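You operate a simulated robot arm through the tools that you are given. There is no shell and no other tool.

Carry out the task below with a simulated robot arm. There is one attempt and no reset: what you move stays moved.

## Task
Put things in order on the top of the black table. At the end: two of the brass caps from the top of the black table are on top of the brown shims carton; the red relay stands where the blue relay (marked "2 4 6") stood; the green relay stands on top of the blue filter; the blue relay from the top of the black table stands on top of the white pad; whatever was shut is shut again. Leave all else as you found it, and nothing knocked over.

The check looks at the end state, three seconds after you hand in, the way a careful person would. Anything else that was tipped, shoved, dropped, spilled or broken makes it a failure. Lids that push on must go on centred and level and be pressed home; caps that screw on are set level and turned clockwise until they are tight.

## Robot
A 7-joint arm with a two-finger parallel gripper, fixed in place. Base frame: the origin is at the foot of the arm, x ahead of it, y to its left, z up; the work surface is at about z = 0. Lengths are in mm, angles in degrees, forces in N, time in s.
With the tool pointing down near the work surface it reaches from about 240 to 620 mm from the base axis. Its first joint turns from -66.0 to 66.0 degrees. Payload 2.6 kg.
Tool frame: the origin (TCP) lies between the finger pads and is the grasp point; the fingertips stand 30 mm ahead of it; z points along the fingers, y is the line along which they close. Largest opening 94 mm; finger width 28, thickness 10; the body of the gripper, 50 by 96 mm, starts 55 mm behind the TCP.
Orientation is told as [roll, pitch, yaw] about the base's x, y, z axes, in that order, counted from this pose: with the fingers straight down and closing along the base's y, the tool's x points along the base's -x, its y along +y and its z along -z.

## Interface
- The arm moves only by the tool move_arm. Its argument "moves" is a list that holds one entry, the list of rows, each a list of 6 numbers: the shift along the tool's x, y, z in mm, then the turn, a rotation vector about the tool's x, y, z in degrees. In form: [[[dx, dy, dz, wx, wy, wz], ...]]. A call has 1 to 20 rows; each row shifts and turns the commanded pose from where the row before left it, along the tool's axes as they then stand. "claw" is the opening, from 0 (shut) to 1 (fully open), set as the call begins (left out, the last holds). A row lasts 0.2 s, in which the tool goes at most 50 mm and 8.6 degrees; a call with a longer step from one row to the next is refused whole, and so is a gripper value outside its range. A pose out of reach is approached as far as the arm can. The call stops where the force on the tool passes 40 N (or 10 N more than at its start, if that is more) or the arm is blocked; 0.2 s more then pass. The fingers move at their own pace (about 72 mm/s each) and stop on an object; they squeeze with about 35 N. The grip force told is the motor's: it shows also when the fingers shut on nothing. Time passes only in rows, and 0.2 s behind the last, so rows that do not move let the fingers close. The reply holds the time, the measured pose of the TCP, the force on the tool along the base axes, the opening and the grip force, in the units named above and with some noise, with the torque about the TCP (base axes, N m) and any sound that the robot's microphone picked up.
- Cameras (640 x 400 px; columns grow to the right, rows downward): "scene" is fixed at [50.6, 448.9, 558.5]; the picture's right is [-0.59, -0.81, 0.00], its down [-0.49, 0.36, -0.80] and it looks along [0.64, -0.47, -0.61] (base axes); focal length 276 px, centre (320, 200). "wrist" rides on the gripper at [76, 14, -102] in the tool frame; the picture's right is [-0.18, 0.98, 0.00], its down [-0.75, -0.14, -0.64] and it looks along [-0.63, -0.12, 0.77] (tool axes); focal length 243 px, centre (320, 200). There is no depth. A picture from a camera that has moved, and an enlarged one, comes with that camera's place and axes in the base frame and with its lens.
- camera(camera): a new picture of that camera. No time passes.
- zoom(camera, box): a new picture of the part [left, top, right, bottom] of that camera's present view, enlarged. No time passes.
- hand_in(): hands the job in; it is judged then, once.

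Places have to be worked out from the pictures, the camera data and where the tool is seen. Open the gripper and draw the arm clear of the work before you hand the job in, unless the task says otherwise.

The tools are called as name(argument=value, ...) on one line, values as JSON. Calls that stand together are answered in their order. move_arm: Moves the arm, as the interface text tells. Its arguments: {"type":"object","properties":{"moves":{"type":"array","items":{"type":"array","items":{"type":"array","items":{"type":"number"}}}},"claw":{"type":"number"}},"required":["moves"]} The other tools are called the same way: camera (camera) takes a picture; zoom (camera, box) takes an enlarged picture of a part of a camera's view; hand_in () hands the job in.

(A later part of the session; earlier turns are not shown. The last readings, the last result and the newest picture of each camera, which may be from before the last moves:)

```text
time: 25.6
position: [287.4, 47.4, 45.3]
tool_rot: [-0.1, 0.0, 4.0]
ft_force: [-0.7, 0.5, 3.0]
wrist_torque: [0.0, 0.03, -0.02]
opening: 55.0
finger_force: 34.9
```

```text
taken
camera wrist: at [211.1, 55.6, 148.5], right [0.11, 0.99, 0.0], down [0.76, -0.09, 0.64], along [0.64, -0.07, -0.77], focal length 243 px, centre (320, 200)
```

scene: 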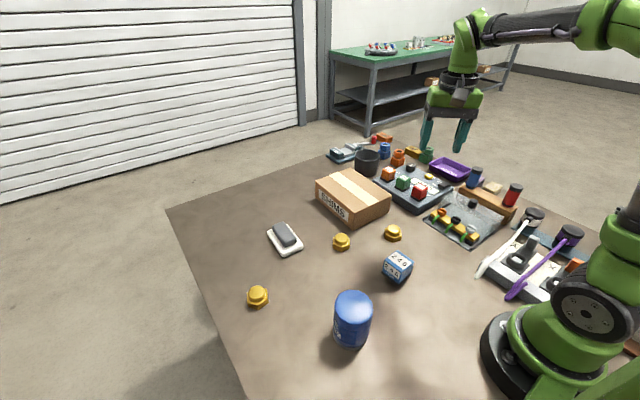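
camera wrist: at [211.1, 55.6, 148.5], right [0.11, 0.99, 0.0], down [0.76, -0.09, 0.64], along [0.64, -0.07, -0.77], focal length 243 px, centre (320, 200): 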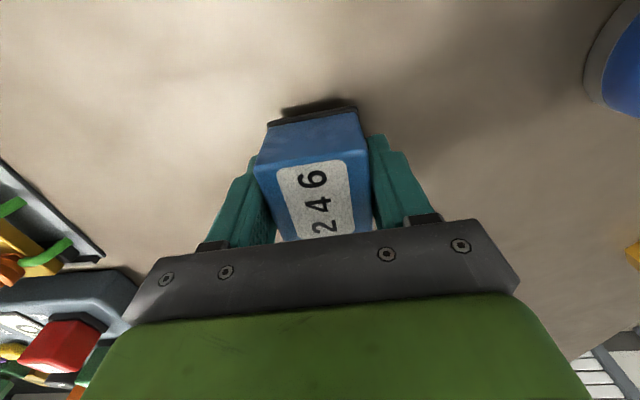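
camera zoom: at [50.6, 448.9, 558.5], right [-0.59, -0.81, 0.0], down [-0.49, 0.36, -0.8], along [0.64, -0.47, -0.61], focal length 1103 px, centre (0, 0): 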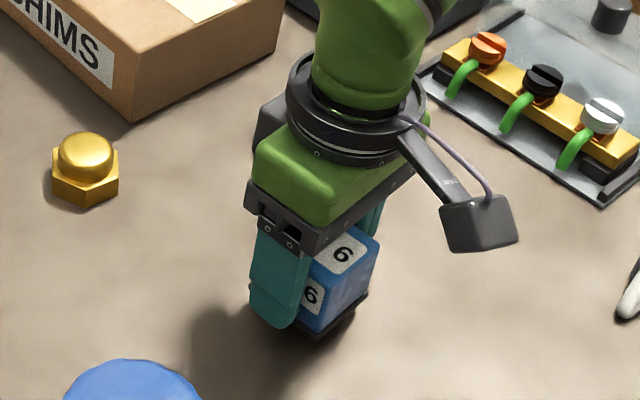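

The grip is stable at 55 mm (the relay's true width). I lift it straight up and check; meanwhile I re-measure the pad from the scene camera.

move_arm(moves=[[[0, 0, -10, 0, 0, 0], [0, 0, -25, 0, 0, 0], [0, 0, -35, 0, 0, 0], [0, 0, -35, 0, 0, 0], [0, 0, 0, 0, 0, 0]]])

zoom(camera="scene", box=[340, 190, 460, 290])

zoom(camera="scene", box=[260, 215, 310, 260])

camera(camera="wrist")

```text
time: 26.8
position: [288.4, 47.6, 151.4]
tool_rot: [-0.1, 0.0, 4.0]
ft_force: [-0.8, 0.3, -0.8]
wrist_torque: [0.02, 0.02, 0.01]
opening: 55.1
finger_force: 34.8
```

```text
4.00 times, centred on (400, 240) of scene
camera zoom: at [50.6, 448.9, 558.5], right [-0.59, -0.81, 0.0], down [-0.49, 0.36, -0.8], along [0.64, -0.47, -0.61], focal length 1103 px, centre (0, 40)
```

zoom: 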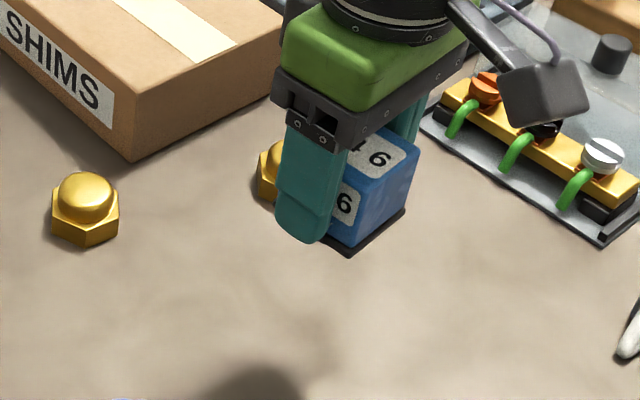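

```text
8.89 times, centred on (285, 238) of scene
camera zoom: at [50.6, 448.9, 558.5], right [-0.59, -0.81, 0.0], down [-0.49, 0.36, -0.8], along [0.64, -0.47, -0.61], focal length 2451 px, centre (631, -133)
```

zoom: 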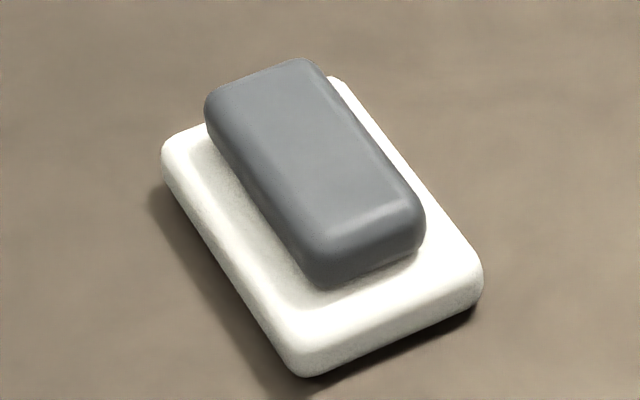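

```text
taken
camera wrist: at [211.9, 55.7, 254.0], right [0.11, 0.99, 0.0], down [0.76, -0.09, 0.64], along [0.64, -0.07, -0.77], focal length 243 px, centre (320, 200)
```

wrist: 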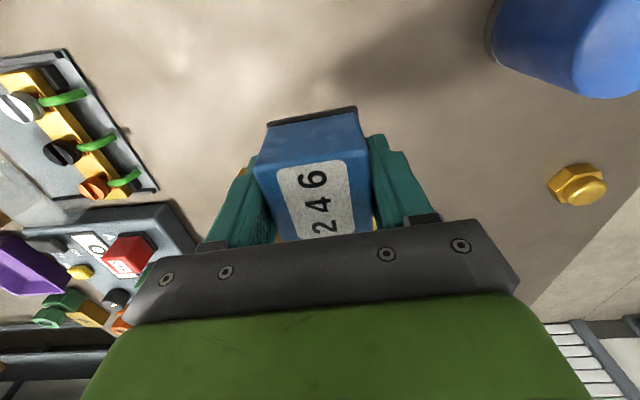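

The relay is level in the grip, and the pad is in its original place. I turn to the pad's yaw (-5°) and carry the relay over the pad's centre at about z=150.

move_arm(moves=[[[0, 0, 0, 0, 0, 4.5], [0, 0, 0, 0, 0, 4.5], [-34.9, 26.2, 0, 0, 0, 0], [-34.9, 26.2, 0, 0, 0, 0], [-34.9, 26.2, 0, 0, 0, 0], [-34.9, 26.2, 0, 0, 0, 0], [-34.9, 26.2, 0, 0, 0, 0], [-34.9, 26.2, 0, 0, 0, 0], [-34.9, 26.2, 0, 0, 0, 0], [0, 0, 0, 0, 0, 0], [0, 0, 25, 0, 0, 0], [0, 0, 20, 0, 0, 0], [0, 0, 0, 0, 0, 0]]])

camera(camera="wrist")

zoom(camera="scene", box=[240, 170, 340, 270])

```text
time: 29.6
position: [547.2, 208.3, 105.6]
tool_rot: [-0.1, 0.0, -5.0]
ft_force: [0.2, -0.5, -1.8]
wrist_torque: [-0.01, -0.03, 0.02]
opening: 54.8
finger_force: 34.8
```

```text
taken
camera wrist: at [472.8, 229.0, 208.4], right [0.27, 0.96, 0.0], down [0.74, -0.21, 0.64], along [0.62, -0.17, -0.77], focal length 243 px, centre (320, 200)
```

wrist: 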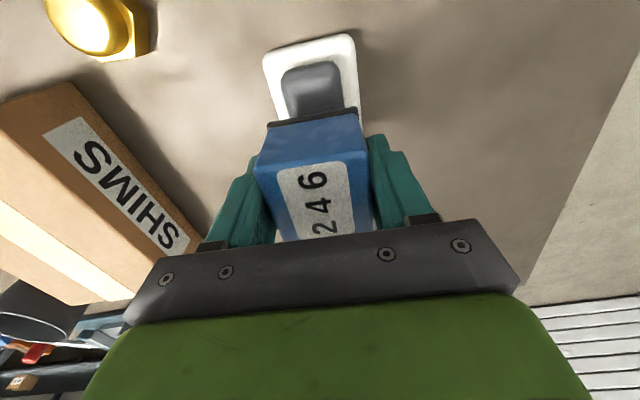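

```text
4.00 times, centred on (290, 220) of scene
camera zoom: at [50.6, 448.9, 558.5], right [-0.59, -0.81, 0.0], down [-0.49, 0.36, -0.8], along [0.64, -0.47, -0.61], focal length 1103 px, centre (440, 120)
```

zoom: 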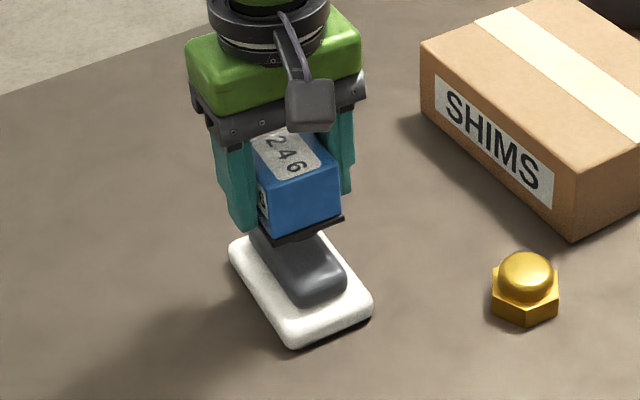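

The relay is centred above the pad. I lower gently in small steps, watching the force for contact.

move_arm(moves=[[[0, 0, 5, 0, 0, 0], [0, 0, 5, 0, 0, 0], [0, 0, 3, 0, 0, 0], [0, 0, 0, 0, 0, 0]]])

zoom(camera="scene", box=[250, 190, 320, 260])

```text
time: 30.6
position: [546.3, 208.0, 93.9]
tool_rot: [0.0, 0.0, -5.0]
ft_force: [0.9, -0.5, -0.7]
wrist_torque: [0.02, -0.03, 0.01]
opening: 55.0
finger_force: 34.8
```

```text
5.71 times, centred on (285, 225) of scene
camera zoom: at [50.6, 448.9, 558.5], right [-0.59, -0.81, 0.0], down [-0.49, 0.36, -0.8], along [0.64, -0.47, -0.61], focal length 1576 px, centre (520, 57)
```

zoom: 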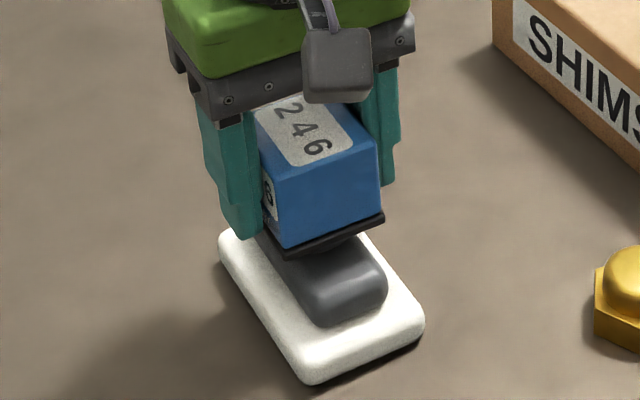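

No contact yet (bottom at about z=49). I continue down in 2 mm steps.

move_arm(moves=[[[0, 0, 2, 0, 0, 0], [0, 0, 2, 0, 0, 0], [0, 0, 2, 0, 0, 0], [0, 0, 0, 0, 0, 0]]])

zoom(camera="scene", box=[250, 190, 320, 260])

```text
time: 31.6
position: [547.9, 209.3, 88.8]
tool_rot: [0.0, -0.3, -4.9]
ft_force: [-4.8, -1.7, 21.3]
wrist_torque: [-0.13, 0.29, -0.01]
opening: 55.0
finger_force: 34.5
```

```text
5.71 times, centred on (285, 225) of scene
camera zoom: at [50.5, 448.8, 558.6], right [-0.59, -0.81, 0.0], down [-0.49, 0.36, -0.8], along [0.64, -0.47, -0.61], focal length 1576 px, centre (520, 57)
```

zoom: 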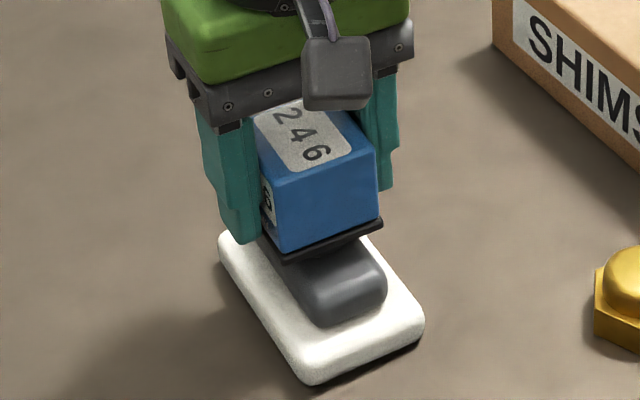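

Contact at TCP z≈88.8 with 21 N; pad top is thus at about z=44. I relieve about 1 mm and then open the fingers gently.

move_arm(moves=[[[0, 0, -1, 0, 0, 0], [0, 0, 0, 0, 0, 0]]])

move_arm(moves=[[[0, 0, 0, 0, 0, 0], [0, 0, 0, 0, 0, 0], [0, 0, 0, 0, 0, 0]]], claw=0.75)

zoom(camera="scene", box=[250, 190, 320, 260])

camera(camera="wrist")

```text
time: 32.2
position: [547.8, 209.5, 88.7]
tool_rot: [0.1, -0.2, -4.9]
ft_force: [2.6, 1.5, 20.0]
wrist_torque: [0.03, 0.0, -0.01]
opening: 54.8
finger_force: 35.0
```

```text
time: 33.0
position: [546.4, 209.1, 86.9]
tool_rot: [0.0, -0.1, -5.0]
ft_force: [0.1, -0.5, 0.3]
wrist_torque: [-0.01, -0.01, 0.01]
opening: 70.5
finger_force: 0.1
```

```text
5.71 times, centred on (285, 225) of scene
camera zoom: at [50.6, 448.9, 558.5], right [-0.59, -0.81, 0.0], down [-0.49, 0.36, -0.8], along [0.64, -0.47, -0.61], focal length 1576 px, centre (520, 57)
```

zoom: 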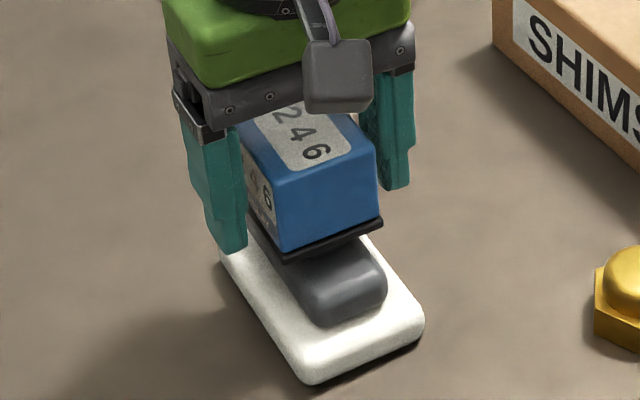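

```text
taken
camera wrist: at [472.7, 229.2, 190.3], right [0.27, 0.96, 0.0], down [0.74, -0.21, 0.64], along [0.62, -0.17, -0.77], focal length 243 px, centre (320, 200)
```

wrist: 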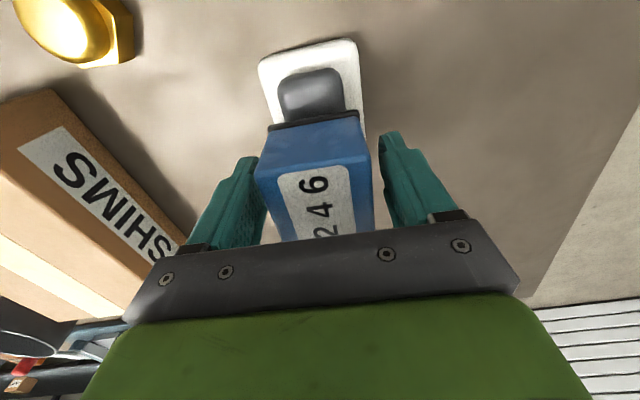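

The relay stands on the pad on its own. I withdraw straight up and check it from both cameras.

move_arm(moves=[[[0, 0, -10, 0, 0, 0], [0, 0, -30, 0, 0, 0], [0, 0, -30, 0, 0, 0], [0, 0, -35, 0, 0, 0], [0, 0, 0, 0, 0, 0]]])

zoom(camera="scene", box=[250, 200, 320, 270])

camera(camera="wrist")

```text
time: 34.2
position: [547.0, 208.0, 190.3]
tool_rot: [0.0, 0.0, -4.9]
ft_force: [0.8, -0.6, -0.1]
wrist_torque: [-0.02, 0.01, 0.03]
opening: 70.5
finger_force: 0.0
```

```text
5.71 times, centred on (285, 235) of scene
camera zoom: at [50.6, 448.9, 558.5], right [-0.59, -0.81, 0.0], down [-0.49, 0.36, -0.8], along [0.64, -0.47, -0.61], focal length 1576 px, centre (520, 0)
```

zoom: 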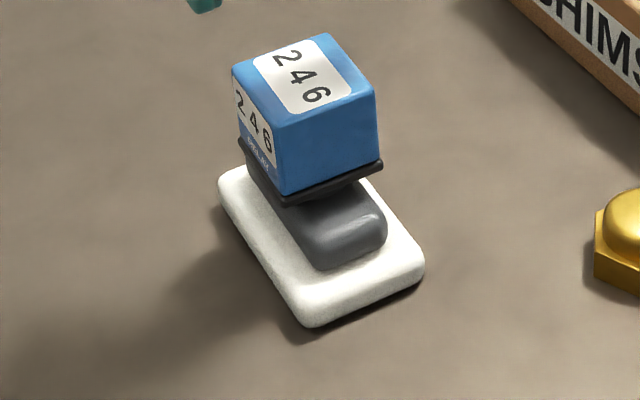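

```text
taken
camera wrist: at [473.0, 228.8, 294.5], right [0.27, 0.96, 0.0], down [0.74, -0.21, 0.64], along [0.62, -0.17, -0.77], focal length 243 px, centre (320, 200)
```

wrist: 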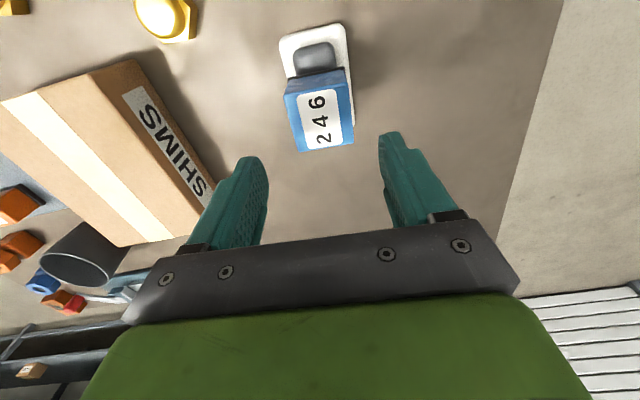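

The blue relay stands level on the pad. Next, the red relay: I swing over to above (436.5, -215) and check alignment before descending.

move_arm(moves=[[[0, 0, 0, 0, 0, -4.9], [12.3, -47, 0, 0, 0, 0], [12.3, -47, 0, 0, 0, 0], [12.3, -47, 0, 0, 0, 0], [12.3, -47, 0, 0, 0, 0], [12.3, -47, 0, 0, 0, 0], [12.3, -47, 0, 0, 0, 0], [12.3, -47, 0, 0, 0, 0], [12.3, -47, 0, 0, 0, 0], [12.3, -47, 0, 0, 0, 0], [0, 0, 0, 0, 0, 0]]], claw=0.7)

camera(camera="wrist")

zoom(camera="wrist", box=[250, 50, 400, 200])

zoom(camera="scene", box=[370, 130, 470, 220])

```text
time: 36.6
position: [434.9, -212.8, 191.7]
tool_rot: [0.0, 0.0, -0.1]
ft_force: [0.0, 0.3, -0.1]
wrist_torque: [-0.02, -0.04, 0.01]
opening: 65.8
finger_force: 0.0
```

```text
taken
camera wrist: at [359.9, -200.4, 295.7], right [0.18, 0.98, 0.0], down [0.75, -0.14, 0.64], along [0.63, -0.12, -0.77], focal length 243 px, centre (320, 200)
```

wrist: 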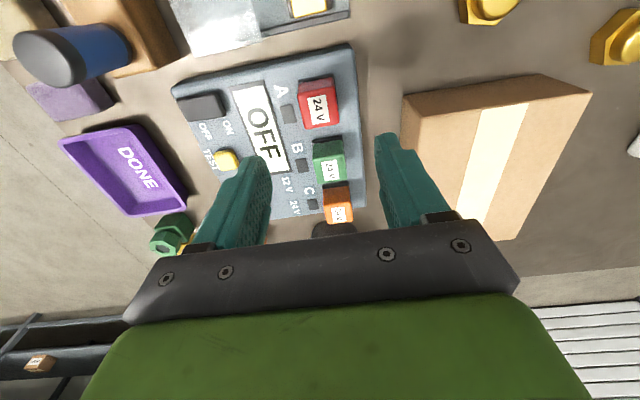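

```text
2.67 times, centred on (325, 125) of wrist
camera zoom: at [359.9, -200.4, 295.7], right [0.18, 0.98, 0.0], down [0.75, -0.14, 0.64], along [0.63, -0.12, -0.77], focal length 647 px, centre (307, 400)
```

zoom: 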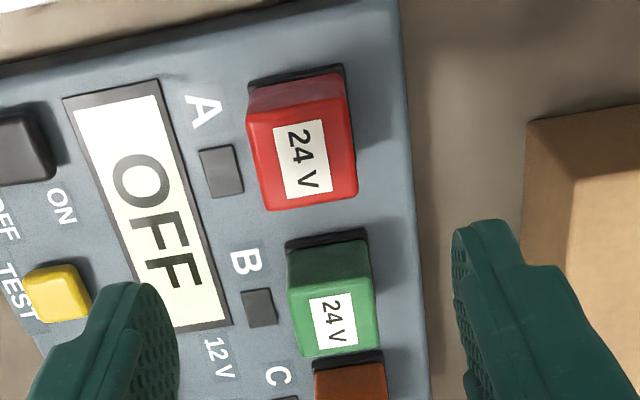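

```text
4.44 times, centred on (420, 175) of scene
camera zoom: at [50.6, 448.9, 558.5], right [-0.59, -0.81, 0.0], down [-0.49, 0.36, -0.8], along [0.64, -0.47, -0.61], focal length 1226 px, centre (-124, 311)
```

zoom: 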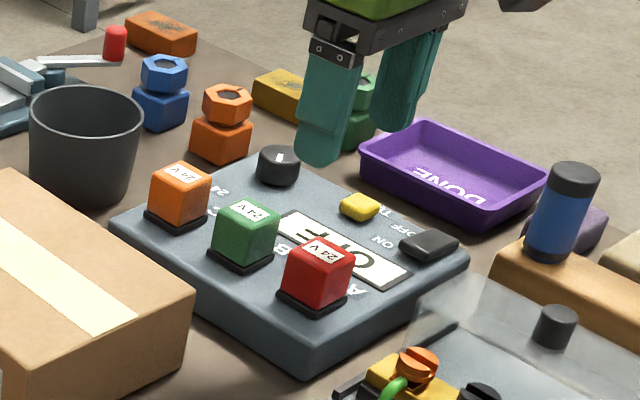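

Two views agree: red relay top centre (436.7, -215.3), top at z≈75, yaw ≈0, coloured body bottom at about z=43. I descend so the fingertips end just above the black socket rim (z≈47).

move_arm(moves=[[[0, -1, 30, 0, 0, 0], [0, 0, 35, 0, 0, 0], [0, 0, 30, 0, 0, 0], [0, 0, 12, 0, 0, 0], [0, 0, 7, 0, 0, 0], [0, 0, 0, 0, 0, 0]]], claw=0.6)

zoom(camera="scene", box=[380, 150, 460, 220])

camera(camera="wrist")

```text
time: 38.0
position: [435.3, -214.4, 78.9]
tool_rot: [-0.1, 0.0, -0.1]
ft_force: [0.5, -0.4, 0.6]
wrist_torque: [-0.03, -0.02, 0.01]
opening: 56.5
finger_force: 0.0
```

```text
5.71 times, centred on (420, 185) of scene
camera zoom: at [50.6, 448.9, 558.5], right [-0.59, -0.81, 0.0], down [-0.49, 0.36, -0.8], along [0.64, -0.47, -0.61], focal length 1576 px, centre (-251, 286)
```

zoom: 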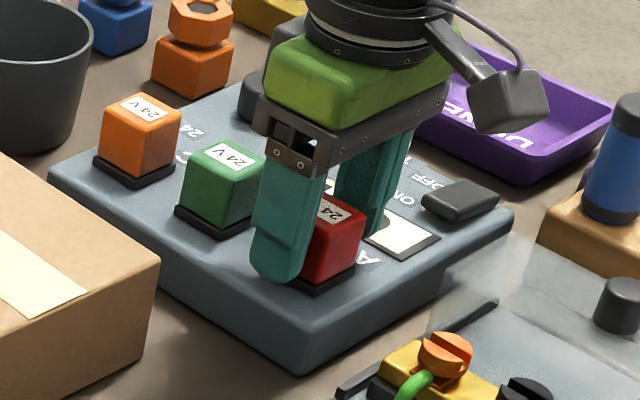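

```text
taken
camera wrist: at [360.1, -201.3, 181.6], right [0.19, 0.98, 0.0], down [0.75, -0.14, 0.64], along [0.63, -0.12, -0.77], focal length 243 px, centre (320, 200)
```

wrist: 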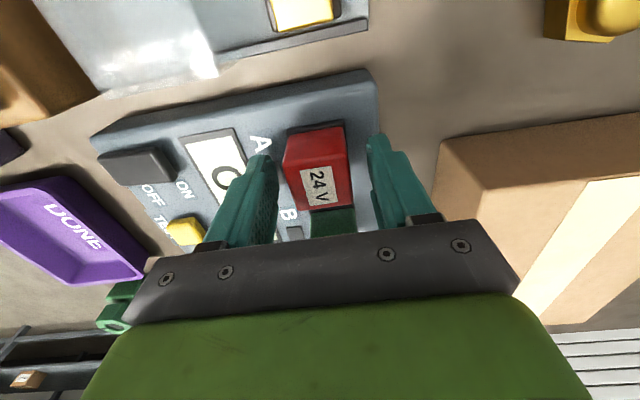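

The fingers straddle the red relay with the tips just above the rim. I close and wait for the grip.

move_arm(moves=[[[0, 0, 0, 0, 0, 0], [0, 0, 0, 0, 0, 0], [0, 0, 0, 0, 0, 0]]], claw=0.0)

zoom(camera="scene", box=[380, 150, 460, 220])

```text
time: 38.8
position: [435.3, -214.3, 78.5]
tool_rot: [0.0, 0.0, -0.1]
ft_force: [0.6, -0.2, -0.5]
wrist_torque: [-0.01, 0.02, -0.01]
opening: 37.7
finger_force: 35.1
```

```text
5.71 times, centred on (420, 185) of scene
camera zoom: at [50.6, 448.9, 558.5], right [-0.59, -0.81, 0.0], down [-0.49, 0.36, -0.8], along [0.64, -0.47, -0.61], focal length 1576 px, centre (-251, 286)
```

zoom: 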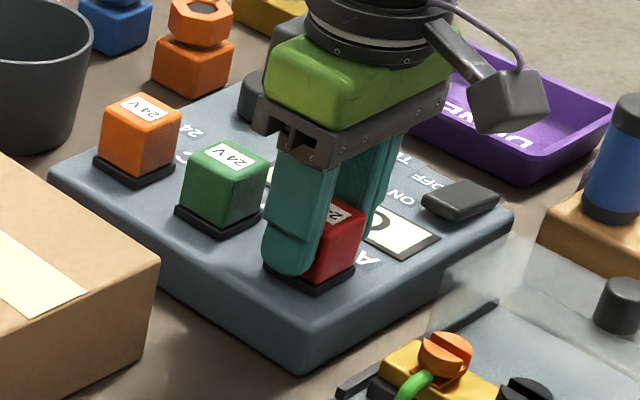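

Gripped at 37.7 mm. Now I pull straight up slowly, watching the force and whether the panel stays down.

move_arm(moves=[[[0, 0, -2, 0, 0, 0], [0, 0, -3, 0, 0, 0], [0, 0, -3, 0, 0, 0], [0, 0, 0, 0, 0, 0]]])

zoom(camera="scene", box=[380, 150, 460, 220])

```text
time: 39.8
position: [434.9, -215.0, 86.0]
tool_rot: [0.0, 0.0, -0.1]
ft_force: [0.0, -0.3, -0.6]
wrist_torque: [-0.02, 0.01, 0.01]
opening: 37.6
finger_force: 34.8
```

```text
5.71 times, centred on (420, 185) of scene
camera zoom: at [50.6, 448.9, 558.5], right [-0.59, -0.81, 0.0], down [-0.49, 0.36, -0.8], along [0.64, -0.47, -0.61], focal length 1576 px, centre (-251, 286)
```

zoom: 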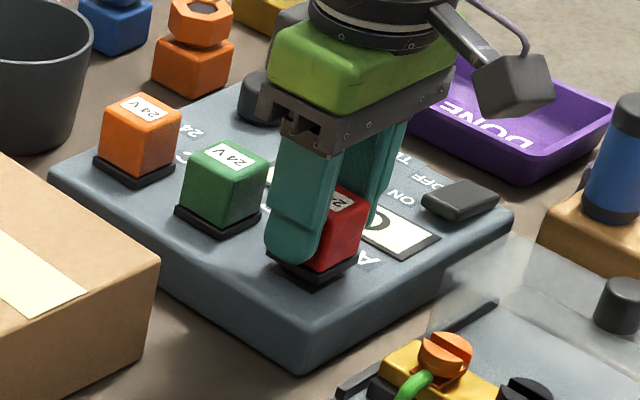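

The red relay comes up freely with its black base and the panel stays put. I raise it, carry it to the blue relay's old spot (≈(287.5, 47.6)), and start lowering.

move_arm(moves=[[[0, 0, -20, 0, 0, 0], [0, 0, -45, 0, 0, 0], [21.2, 37.5, 0, 0, 0, 0], [21.2, 37.5, 0, 0, 0, 0], [21.2, 37.5, 0, 0, 0, 0], [21.2, 37.5, 0, 0, 0, 0], [21.2, 37.5, 0, 0, 0, 0], [21.2, 37.5, 0, 0, 0, 0], [21.2, 37.2, 0, 0, 0, 0], [0, 0, 0, 0, 0, -4], [0, 0, 40, 0, 0, 0], [0, 0, 40, 0, 0, 0], [0, 0, 10, 0, 0, 0], [0, 0, 0, 0, 0, 0]]])

zoom(camera="scene", box=[340, 200, 460, 300])

camera(camera="wrist")

```text
time: 42.8
position: [286.8, 47.9, 61.4]
tool_rot: [0.0, -0.1, 3.9]
ft_force: [-0.1, 0.5, -0.9]
wrist_torque: [-0.01, -0.02, 0.0]
opening: 37.6
finger_force: 35.5
```

```text
4.00 times, centred on (400, 250) of scene
camera zoom: at [50.6, 448.9, 558.5], right [-0.59, -0.81, 0.0], down [-0.49, 0.36, -0.8], along [0.64, -0.47, -0.61], focal length 1103 px, centre (0, 0)
```

zoom: 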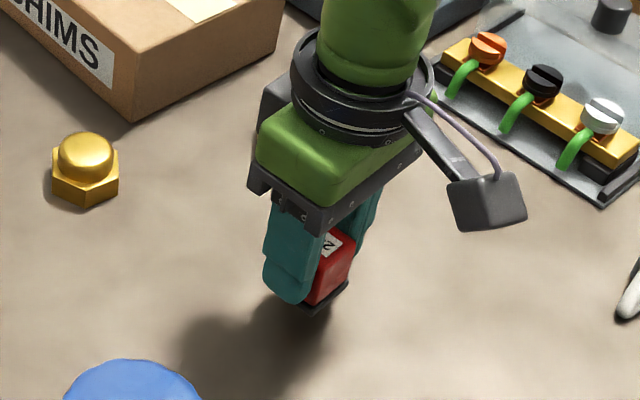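

```text
taken
camera wrist: at [210.9, 56.0, 164.3], right [0.12, 0.99, 0.0], down [0.76, -0.09, 0.64], along [0.64, -0.07, -0.77], focal length 243 px, centre (320, 200)
```

wrist: 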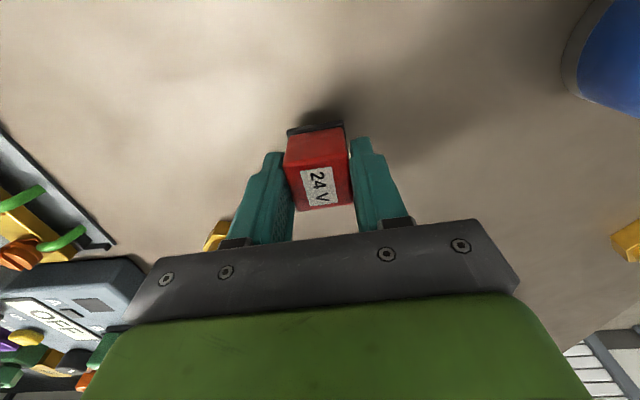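

It's over the spot with clearance left. I lower further in decreasing steps toward contact.

move_arm(moves=[[[0, 0, 6, 0, 0, 0], [0, 0, 4, 0, 0, 0], [0, 0, 3, 0, 0, 0], [0, 0, 2, 0, 0, 0], [0, 0, 0, 0, 0, 0]]])

zoom(camera="scene", box=[370, 240, 430, 300])

```text
time: 44.0
position: [289.8, 47.0, 47.5]
tool_rot: [0.1, -0.4, 4.0]
ft_force: [3.2, -1.1, 33.9]
wrist_torque: [-0.01, -0.27, -0.02]
opening: 37.6
finger_force: 34.5
```

```text
6.67 times, centred on (400, 270) of scene
camera zoom: at [50.5, 448.9, 558.6], right [-0.59, -0.81, 0.0], down [-0.49, 0.36, -0.8], along [0.64, -0.47, -0.61], focal length 1838 px, centre (-213, -267)
```

zoom: 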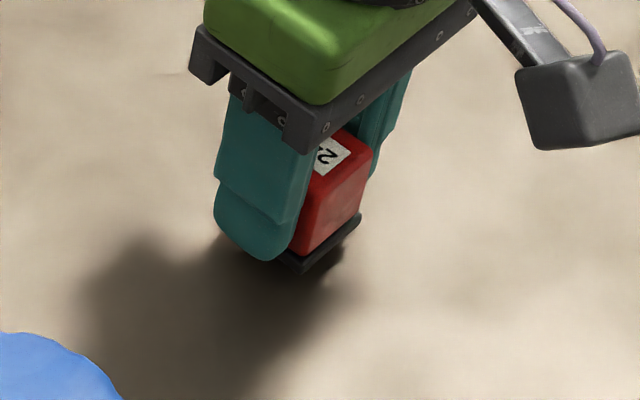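

Contact with the table at TCP z≈47.5. I relieve the load by 1.5 mm, then open the fingers.

move_arm(moves=[[[0, 0, -1.5, 0, 0, 0], [0, 0, 0, 0, 0, 0]]])

move_arm(moves=[[[0, 0, 0, 0, 0, 0], [0, 0, 0, 0, 0, 0], [0, 0, 0, 0, 0, 0]]], claw=0.6)

move_arm(moves=[[[0, 0, -10, 0, 0, 0], [0, 0, -30, 0, 0, 0], [0, 0, -40, 0, 0, 0], [0, 0, -40, 0, 0, 0], [0, 0, 0, 0, 0, 0]]])

zoom(camera="scene", box=[360, 220, 440, 300])

camera(camera="wrist")

```text
time: 44.6
position: [286.8, 48.2, 47.1]
tool_rot: [0.0, 0.2, 4.0]
ft_force: [3.9, 1.4, 12.1]
wrist_torque: [0.05, -0.27, -0.02]
opening: 37.3
finger_force: 35.1
```

```text
time: 45.4
position: [286.6, 47.6, 48.2]
tool_rot: [0.0, 0.0, 3.9]
ft_force: [0.1, -0.5, 0.1]
wrist_torque: [-0.02, -0.01, -0.02]
opening: 56.7
finger_force: 0.0
```

```text
time: 46.6
position: [287.3, 46.6, 169.5]
tool_rot: [0.0, 0.1, 3.9]
ft_force: [-0.3, -0.1, 0.2]
wrist_torque: [0.01, -0.01, -0.02]
opening: 56.3
finger_force: 0.1
```

```text
5.00 times, centred on (400, 260) of scene
camera zoom: at [50.6, 448.9, 558.5], right [-0.59, -0.81, 0.0], down [-0.49, 0.36, -0.8], along [0.64, -0.47, -0.61], focal length 1379 px, centre (-80, -100)
```

zoom: 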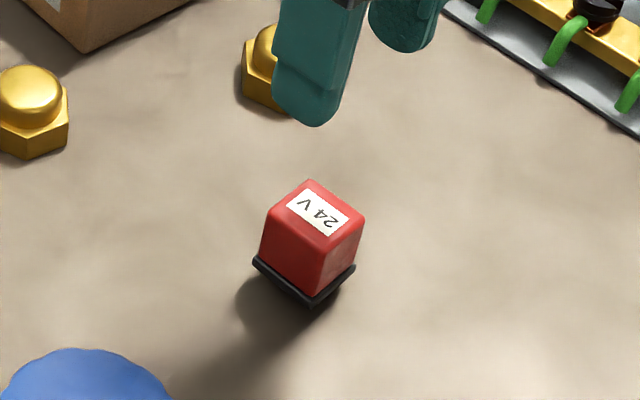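

```text
taken
camera wrist: at [210.8, 55.7, 272.2], right [0.12, 0.99, 0.0], down [0.76, -0.09, 0.64], along [0.64, -0.07, -0.77], focal length 243 px, centre (320, 200)
```

wrist: 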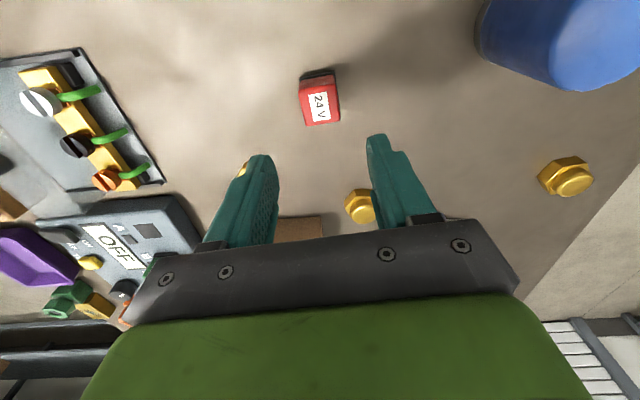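

The red relay stands where the blue one stood. Now the green relay: I move above (501.5, -215.4) at yaw 0 and check.

move_arm(moves=[[[0, 0, 0, 0, 0, 4], [-26.8, -32.9, 0, 0, 0, 0], [-26.8, -32.9, 0, 0, 0, 0], [-26.8, -32.9, 0, 0, 0, 0], [-26.8, -32.9, 0, 0, 0, 0], [-26.8, -32.9, 0, 0, 0, 0], [-26.8, -32.9, 0, 0, 0, 0], [-26.8, -32.9, 0, 0, 0, 0], [-26.8, -32.9, 0, 0, 0, 0], [0, 0, 0, 0, 0, 0]]])

camera(camera="wrist")

zoom(camera="wrist", box=[260, 60, 400, 200])

zoom(camera="scene", box=[370, 130, 460, 220])

```text
time: 48.8
position: [502.6, -216.1, 167.0]
tool_rot: [0.0, -0.1, 0.1]
ft_force: [0.7, 1.0, -1.2]
wrist_torque: [0.02, -0.04, -0.01]
opening: 56.4
finger_force: 0.0
```

```text
taken
camera wrist: at [426.6, -203.4, 270.7], right [0.18, 0.98, 0.0], down [0.75, -0.14, 0.64], along [0.63, -0.12, -0.77], focal length 243 px, centre (320, 200)
```

wrist: 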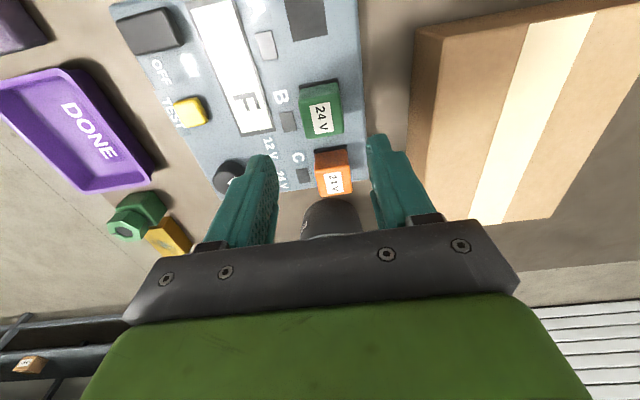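

```text
2.86 times, centred on (330, 130) of wrist
camera zoom: at [426.6, -203.4, 270.7], right [0.18, 0.98, 0.0], down [0.75, -0.14, 0.64], along [0.63, -0.12, -0.77], focal length 693 px, centre (291, 400)
```

zoom: 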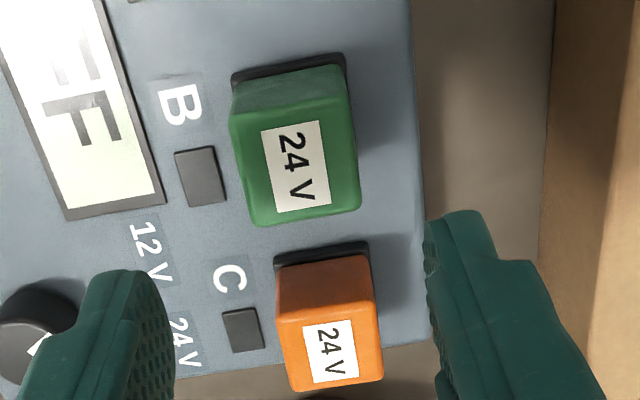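

```text
4.44 times, centred on (415, 175) of scene
camera zoom: at [50.6, 448.9, 558.5], right [-0.59, -0.81, 0.0], down [-0.49, 0.36, -0.8], along [0.64, -0.47, -0.61], focal length 1226 px, centre (-102, 311)
```

zoom: 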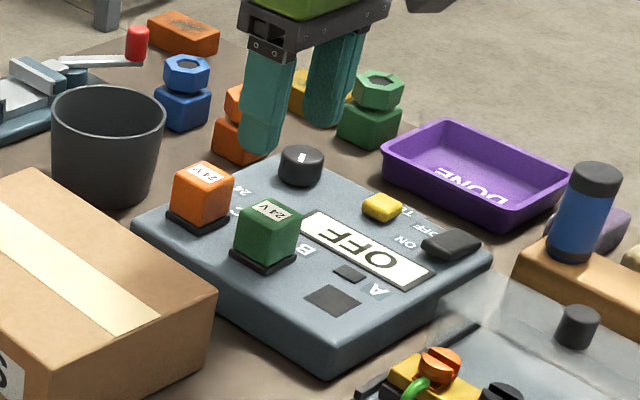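

Green relay's top centre is at (501.7, -215.3), directly below. I descend to the same grip height as for the red one.

move_arm(moves=[[[0, 0, 35, 0, 0, 0], [0, 0, 30, 0, 0, 0], [0, 0, 17, 0, 0, 0], [0, 0, 8, 0, 0, 0], [0, 0, 0, 0, 0, 0]]])

zoom(camera="scene", box=[370, 150, 450, 220])

camera(camera="wrist")

```text
time: 50.0
position: [502.0, -215.1, 78.0]
tool_rot: [0.0, 0.0, 0.0]
ft_force: [0.8, 1.4, -0.4]
wrist_torque: [-0.03, 0.01, -0.01]
opening: 56.4
finger_force: 0.0
```

```text
5.71 times, centred on (410, 185) of scene
camera zoom: at [50.6, 448.9, 558.5], right [-0.59, -0.81, 0.0], down [-0.49, 0.36, -0.8], along [0.64, -0.47, -0.61], focal length 1576 px, centre (-194, 286)
```

zoom: 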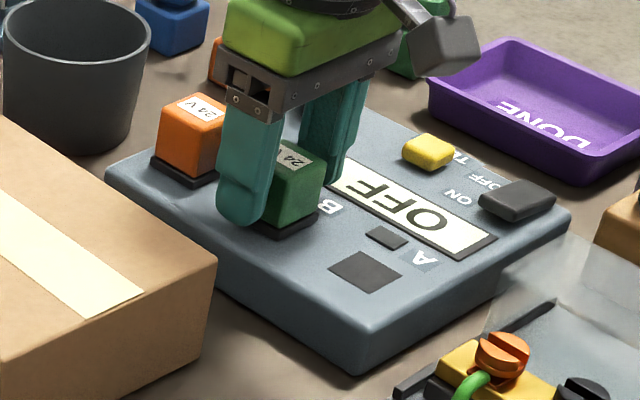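

```text
taken
camera wrist: at [425.9, -201.8, 181.2], right [0.19, 0.98, 0.0], down [0.75, -0.14, 0.64], along [0.63, -0.12, -0.77], focal length 243 px, centre (320, 200)
```

wrist: 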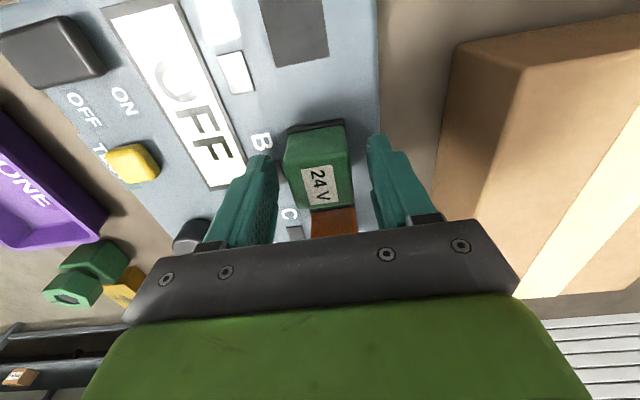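

Well aligned. I close on the green relay, then lift slowly and check.

move_arm(moves=[[[0, 0, 0, 0, 0, 0], [0, 0, 0, 0, 0, 0], [0, 0, 0, 0, 0, 0]]], claw=0.0)

move_arm(moves=[[[0, 0, -2, 0, 0, 0], [0, 0, -4, 0, 0, 0], [0, 0, -10, 0, 0, 0], [0, 0, 0, 0, 0, 0]]])

zoom(camera="scene", box=[370, 150, 450, 220])

```text
time: 50.8
position: [501.0, -214.9, 78.4]
tool_rot: [0.0, 0.0, -0.1]
ft_force: [0.6, -0.1, -0.1]
wrist_torque: [0.0, -0.02, -0.01]
opening: 37.6
finger_force: 34.8
```

```text
time: 51.8
position: [500.8, -216.4, 95.3]
tool_rot: [0.0, 0.0, 0.0]
ft_force: [0.1, 0.0, -0.4]
wrist_torque: [0.0, 0.01, 0.01]
opening: 37.6
finger_force: 35.2
```

```text
5.71 times, centred on (410, 185) of scene
camera zoom: at [50.6, 448.9, 558.5], right [-0.59, -0.81, 0.0], down [-0.49, 0.36, -0.8], along [0.64, -0.47, -0.61], focal length 1576 px, centre (-194, 286)
```

zoom: 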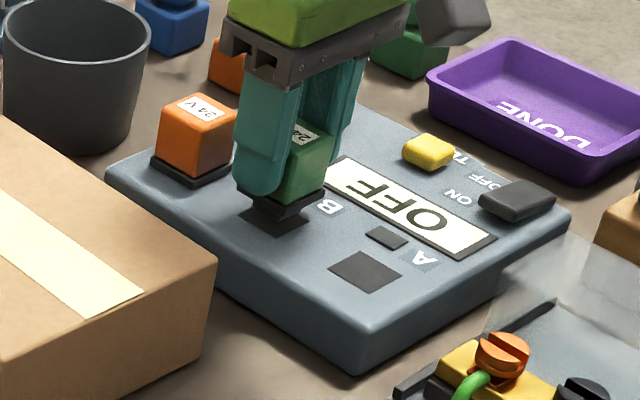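

The green relay is held level. I lift it and carry it high toward the filter, stopping short so that the wrist camera can see the filter top.

move_arm(moves=[[[0, 0, -30, 0, 0, 0], [0, 0, -35, 0, 0, 0], [0, 0, -35, 0, 0, 0], [20.5, 40, -5, 0, 0, 0], [20.5, 40, -5, 0, 0, 0], [20.5, 40, -5, 0, 0, 0], [20.5, 40, -5, 0, 0, 0], [20.5, 40, -5, 0, 0, 0], [20.5, 40, -5, 0, 0, 0], [20.5, 40, -5, 0, 0, 0], [20.5, 40, -5, 0, 0, 0], [20.5, 40, -5, 0, 0, 0], [20.5, 40, -5, 0, 0, 0], [20.5, 40, -5, 0, 0, 0], [0, 0, 0, 0, 0, 0]]])

camera(camera="wrist")

camera(camera="scene")

zoom(camera="scene", box=[310, 280, 400, 360])

```text
time: 55.0
position: [277.1, 224.9, 249.2]
tool_rot: [0.1, 0.1, -0.1]
ft_force: [-0.3, 0.8, -0.8]
wrist_torque: [-0.02, -0.01, 0.0]
opening: 37.5
finger_force: 35.3
```

```text
taken
camera wrist: at [201.5, 238.2, 351.6], right [0.19, 0.98, 0.0], down [0.75, -0.14, 0.64], along [0.63, -0.12, -0.77], focal length 243 px, centre (320, 200)
```

wrist: 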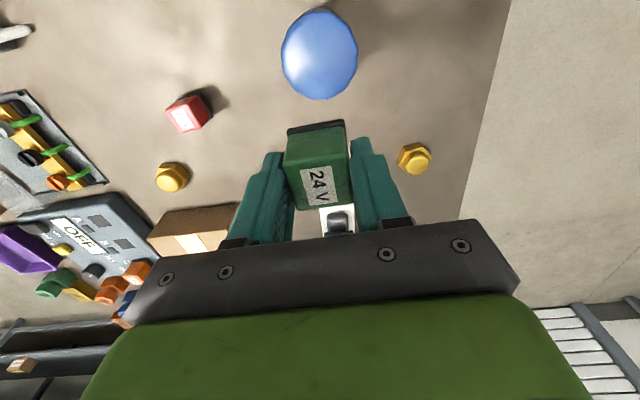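

```text
taken
```

scene: 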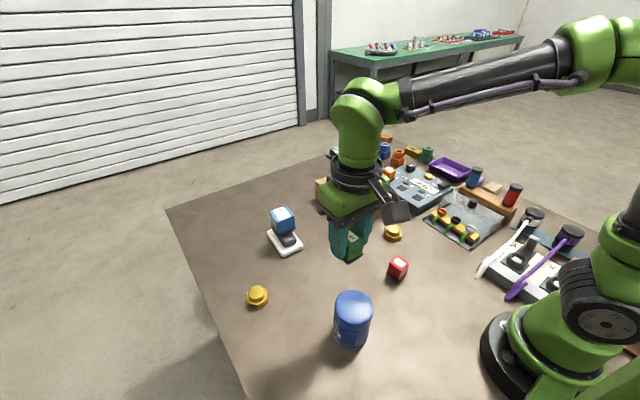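

```text
5.00 times, centred on (355, 320) of scene
camera zoom: at [50.6, 448.9, 558.5], right [-0.59, -0.81, 0.0], down [-0.49, 0.36, -0.8], along [0.64, -0.47, -0.61], focal length 1379 px, centre (145, -400)
```

zoom: 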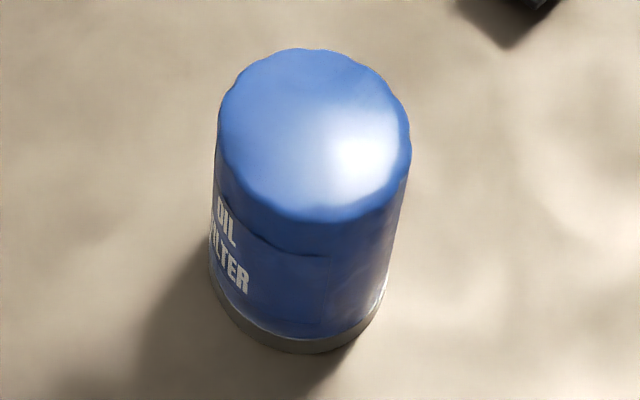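

I zoom on the filter top in the wrist view to get its centre and height by combining with the scene view.

zoom(camera="wrist", box=[260, 0, 380, 110])

zoom(camera="wrist", box=[270, 110, 370, 220])

```text
3.64 times, centred on (320, 55) of wrist
camera zoom: at [201.5, 238.2, 351.6], right [0.19, 0.98, 0.0], down [0.75, -0.14, 0.64], along [0.63, -0.12, -0.77], focal length 882 px, centre (320, 727)
```

zoom: 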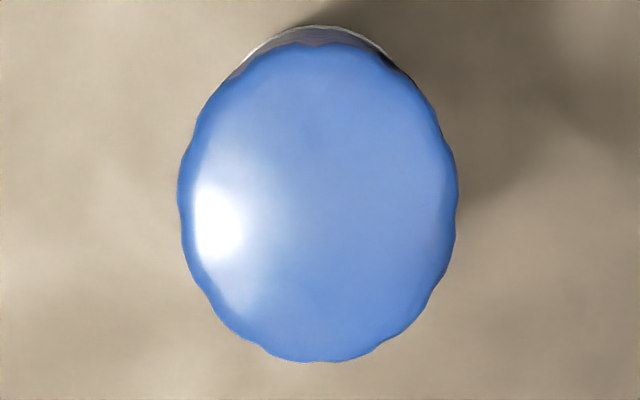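

```text
3.64 times, centred on (320, 165) of wrist
camera zoom: at [201.5, 238.2, 351.6], right [0.19, 0.98, 0.0], down [0.75, -0.14, 0.64], along [0.63, -0.12, -0.77], focal length 882 px, centre (320, 327)
```

zoom: 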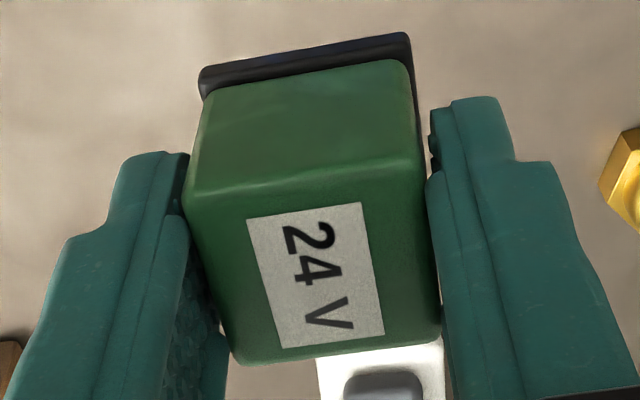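

The filter's top is a ~70 mm disc at roughly (244.5, 231), z≈96. I move the relay above the centre and lower part-way to check visually.

move_arm(moves=[[[16, 3.2, 0, 0, 0, 0], [16, 3.2, 0, 0, 0, 0], [0, 0, 35, 0, 0, 0], [0, 0, 35, 0, 0, 0], [0, 0, 13, 0, 0, 0], [0, 0, 0, 0, 0, 0]]])

zoom(camera="scene", box=[300, 240, 420, 360])

camera(camera="wrist")

```text
time: 56.4
position: [245.2, 230.6, 164.5]
tool_rot: [0.1, -0.1, -0.2]
ft_force: [0.2, -1.2, -1.4]
wrist_torque: [-0.02, 0.0, 0.0]
opening: 37.8
finger_force: 35.4
```

```text
3.33 times, centred on (360, 300) of scene
camera zoom: at [50.6, 448.9, 558.5], right [-0.59, -0.81, 0.0], down [-0.49, 0.36, -0.8], along [0.64, -0.47, -0.61], focal length 919 px, centre (187, -133)
```

zoom: 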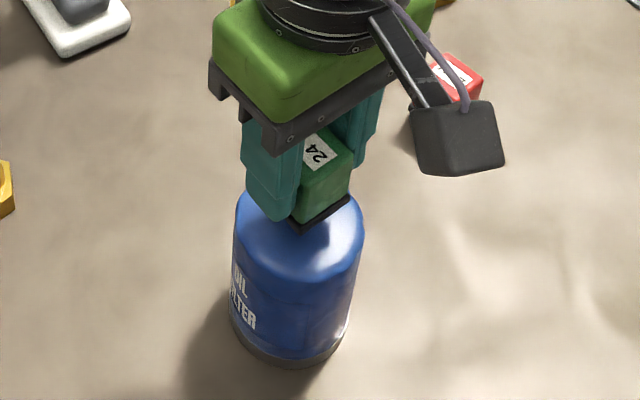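

```text
taken
camera wrist: at [169.3, 244.3, 267.8], right [0.19, 0.98, 0.0], down [0.75, -0.14, 0.64], along [0.63, -0.12, -0.77], focal length 243 px, centre (320, 200)
```

wrist: 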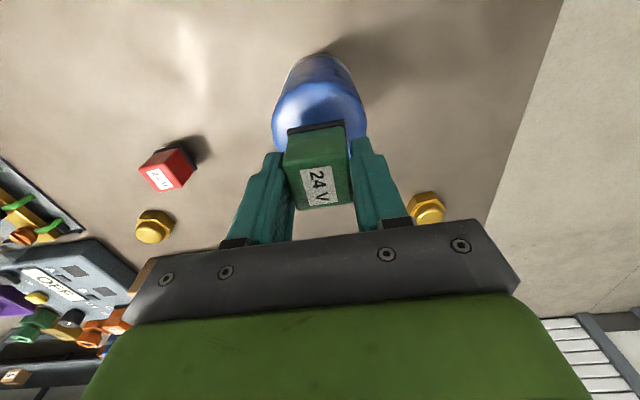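

Laterally centred. I lower toward contact, expected near TCP z≈144.

move_arm(moves=[[[0, 0, 6, 0, 0, 0], [0, 0, 5, 0, 0, 0], [0, 0, 3, 0, 0, 0], [0, 0, 0, 0, 0, 0]]])

zoom(camera="scene", box=[320, 270, 390, 340])

camera(camera="wrist")

```text
time: 57.4
position: [244.7, 231.0, 151.7]
tool_rot: [0.0, -0.1, 0.0]
ft_force: [-2.0, -1.5, 13.5]
wrist_torque: [-0.27, 0.17, -0.02]
opening: 37.5
finger_force: 34.9
```

```text
5.71 times, centred on (355, 305) of scene
camera zoom: at [50.6, 448.8, 558.6], right [-0.59, -0.81, 0.0], down [-0.49, 0.36, -0.8], along [0.64, -0.47, -0.61], focal length 1576 px, centre (120, -400)
```

zoom: 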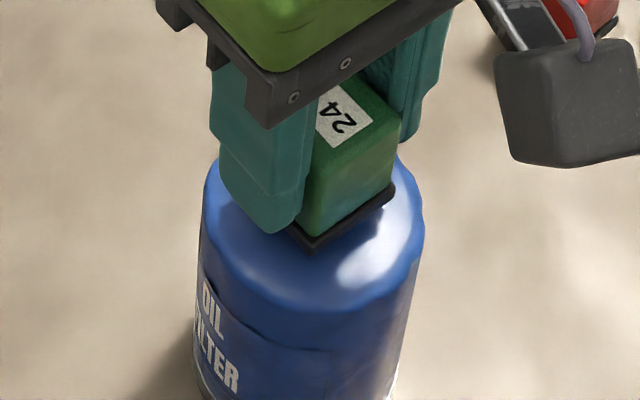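

```text
taken
camera wrist: at [169.2, 244.5, 255.1], right [0.19, 0.98, 0.0], down [0.75, -0.14, 0.64], along [0.63, -0.12, -0.77], focal length 243 px, centre (320, 200)
```

wrist: 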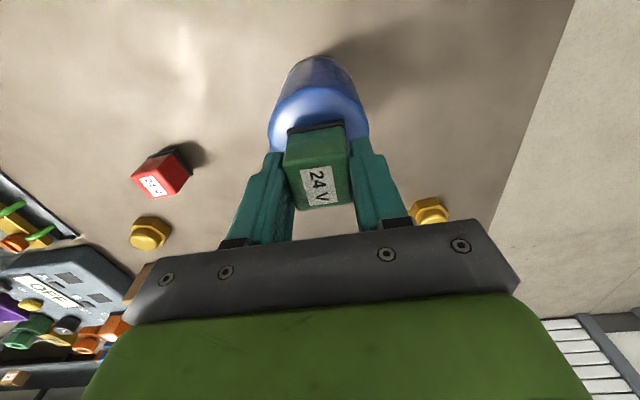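

Contact came at TCP z≈151.7, so the filter top is ~z=104; combining views, the relay is about 2–3 mm off-centre. I lift 4 mm, nudge it (-2, +2), and set it down again.

move_arm(moves=[[[0, 0, -4, 0, 0, 0], [2, 2, 0, 0, 0, 0], [0, 0, 2, 0, 0, 0], [0, 0, 1.5, 0, 0, 0], [0, 0, 0, 0, 0, 0]]])

zoom(camera="scene", box=[320, 270, 390, 340])

```text
time: 58.6
position: [242.3, 234.0, 152.8]
tool_rot: [0.0, -0.1, -0.1]
ft_force: [-0.2, 0.3, 0.5]
wrist_torque: [0.0, -0.02, -0.03]
opening: 37.5
finger_force: 34.9
```

```text
5.71 times, centred on (355, 305) of scene
camera zoom: at [50.6, 448.9, 558.5], right [-0.59, -0.81, 0.0], down [-0.49, 0.36, -0.8], along [0.64, -0.47, -0.61], focal length 1576 px, centre (120, -400)
```

zoom: 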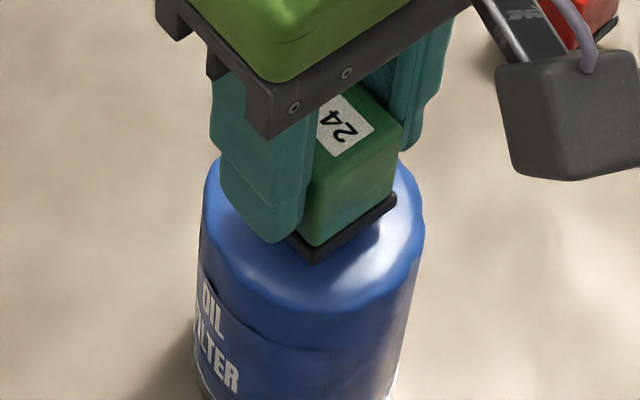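

Just at the surface now (0.5 N). I lower 1 mm more for contact and then release.

move_arm(moves=[[[0, 0, 1, 0, 0, 0], [0, 0, 0, 0, 0, 0]]])

```text
time: 59.2
position: [242.6, 232.0, 151.4]
tool_rot: [0.2, -0.1, -0.2]
ft_force: [-3.8, -1.6, 14.2]
wrist_torque: [-0.18, 0.17, -0.01]
opening: 37.5
finger_force: 35.0
```

The relay rests on the filter with light force. I open the fingers gently.

move_arm(moves=[[[0, 0, 0, 0, 0, 0], [0, 0, 0, 0, 0, 0], [0, 0, 0, 0, 0, 0]]], claw=0.6)

zoom(camera="scene", box=[320, 270, 390, 340])

camera(camera="wrist")

```text
time: 60.0
position: [243.1, 233.3, 151.1]
tool_rot: [0.0, 0.0, -0.2]
ft_force: [0.4, 0.1, -1.1]
wrist_torque: [0.0, -0.01, 0.01]
opening: 56.6
finger_force: 0.1
```

```text
5.71 times, centred on (355, 305) of scene
camera zoom: at [50.6, 448.9, 558.5], right [-0.59, -0.81, 0.0], down [-0.49, 0.36, -0.8], along [0.64, -0.47, -0.61], focal length 1576 px, centre (120, -400)
```

zoom: 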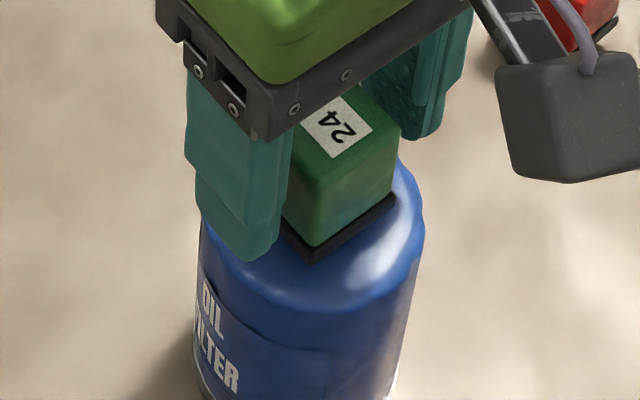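

```text
taken
camera wrist: at [166.9, 246.4, 254.5], right [0.19, 0.98, 0.0], down [0.75, -0.14, 0.64], along [0.63, -0.12, -0.77], focal length 243 px, centre (320, 200)
```

wrist: 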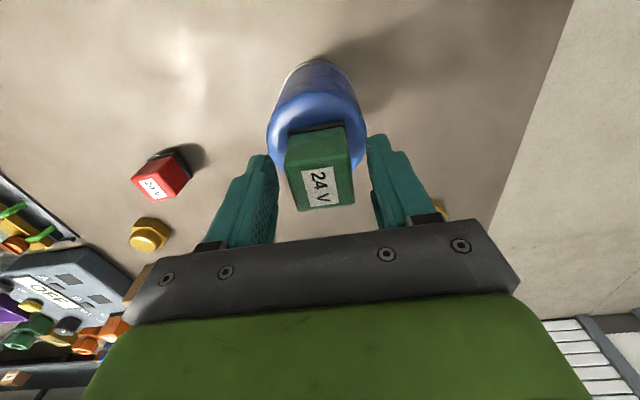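

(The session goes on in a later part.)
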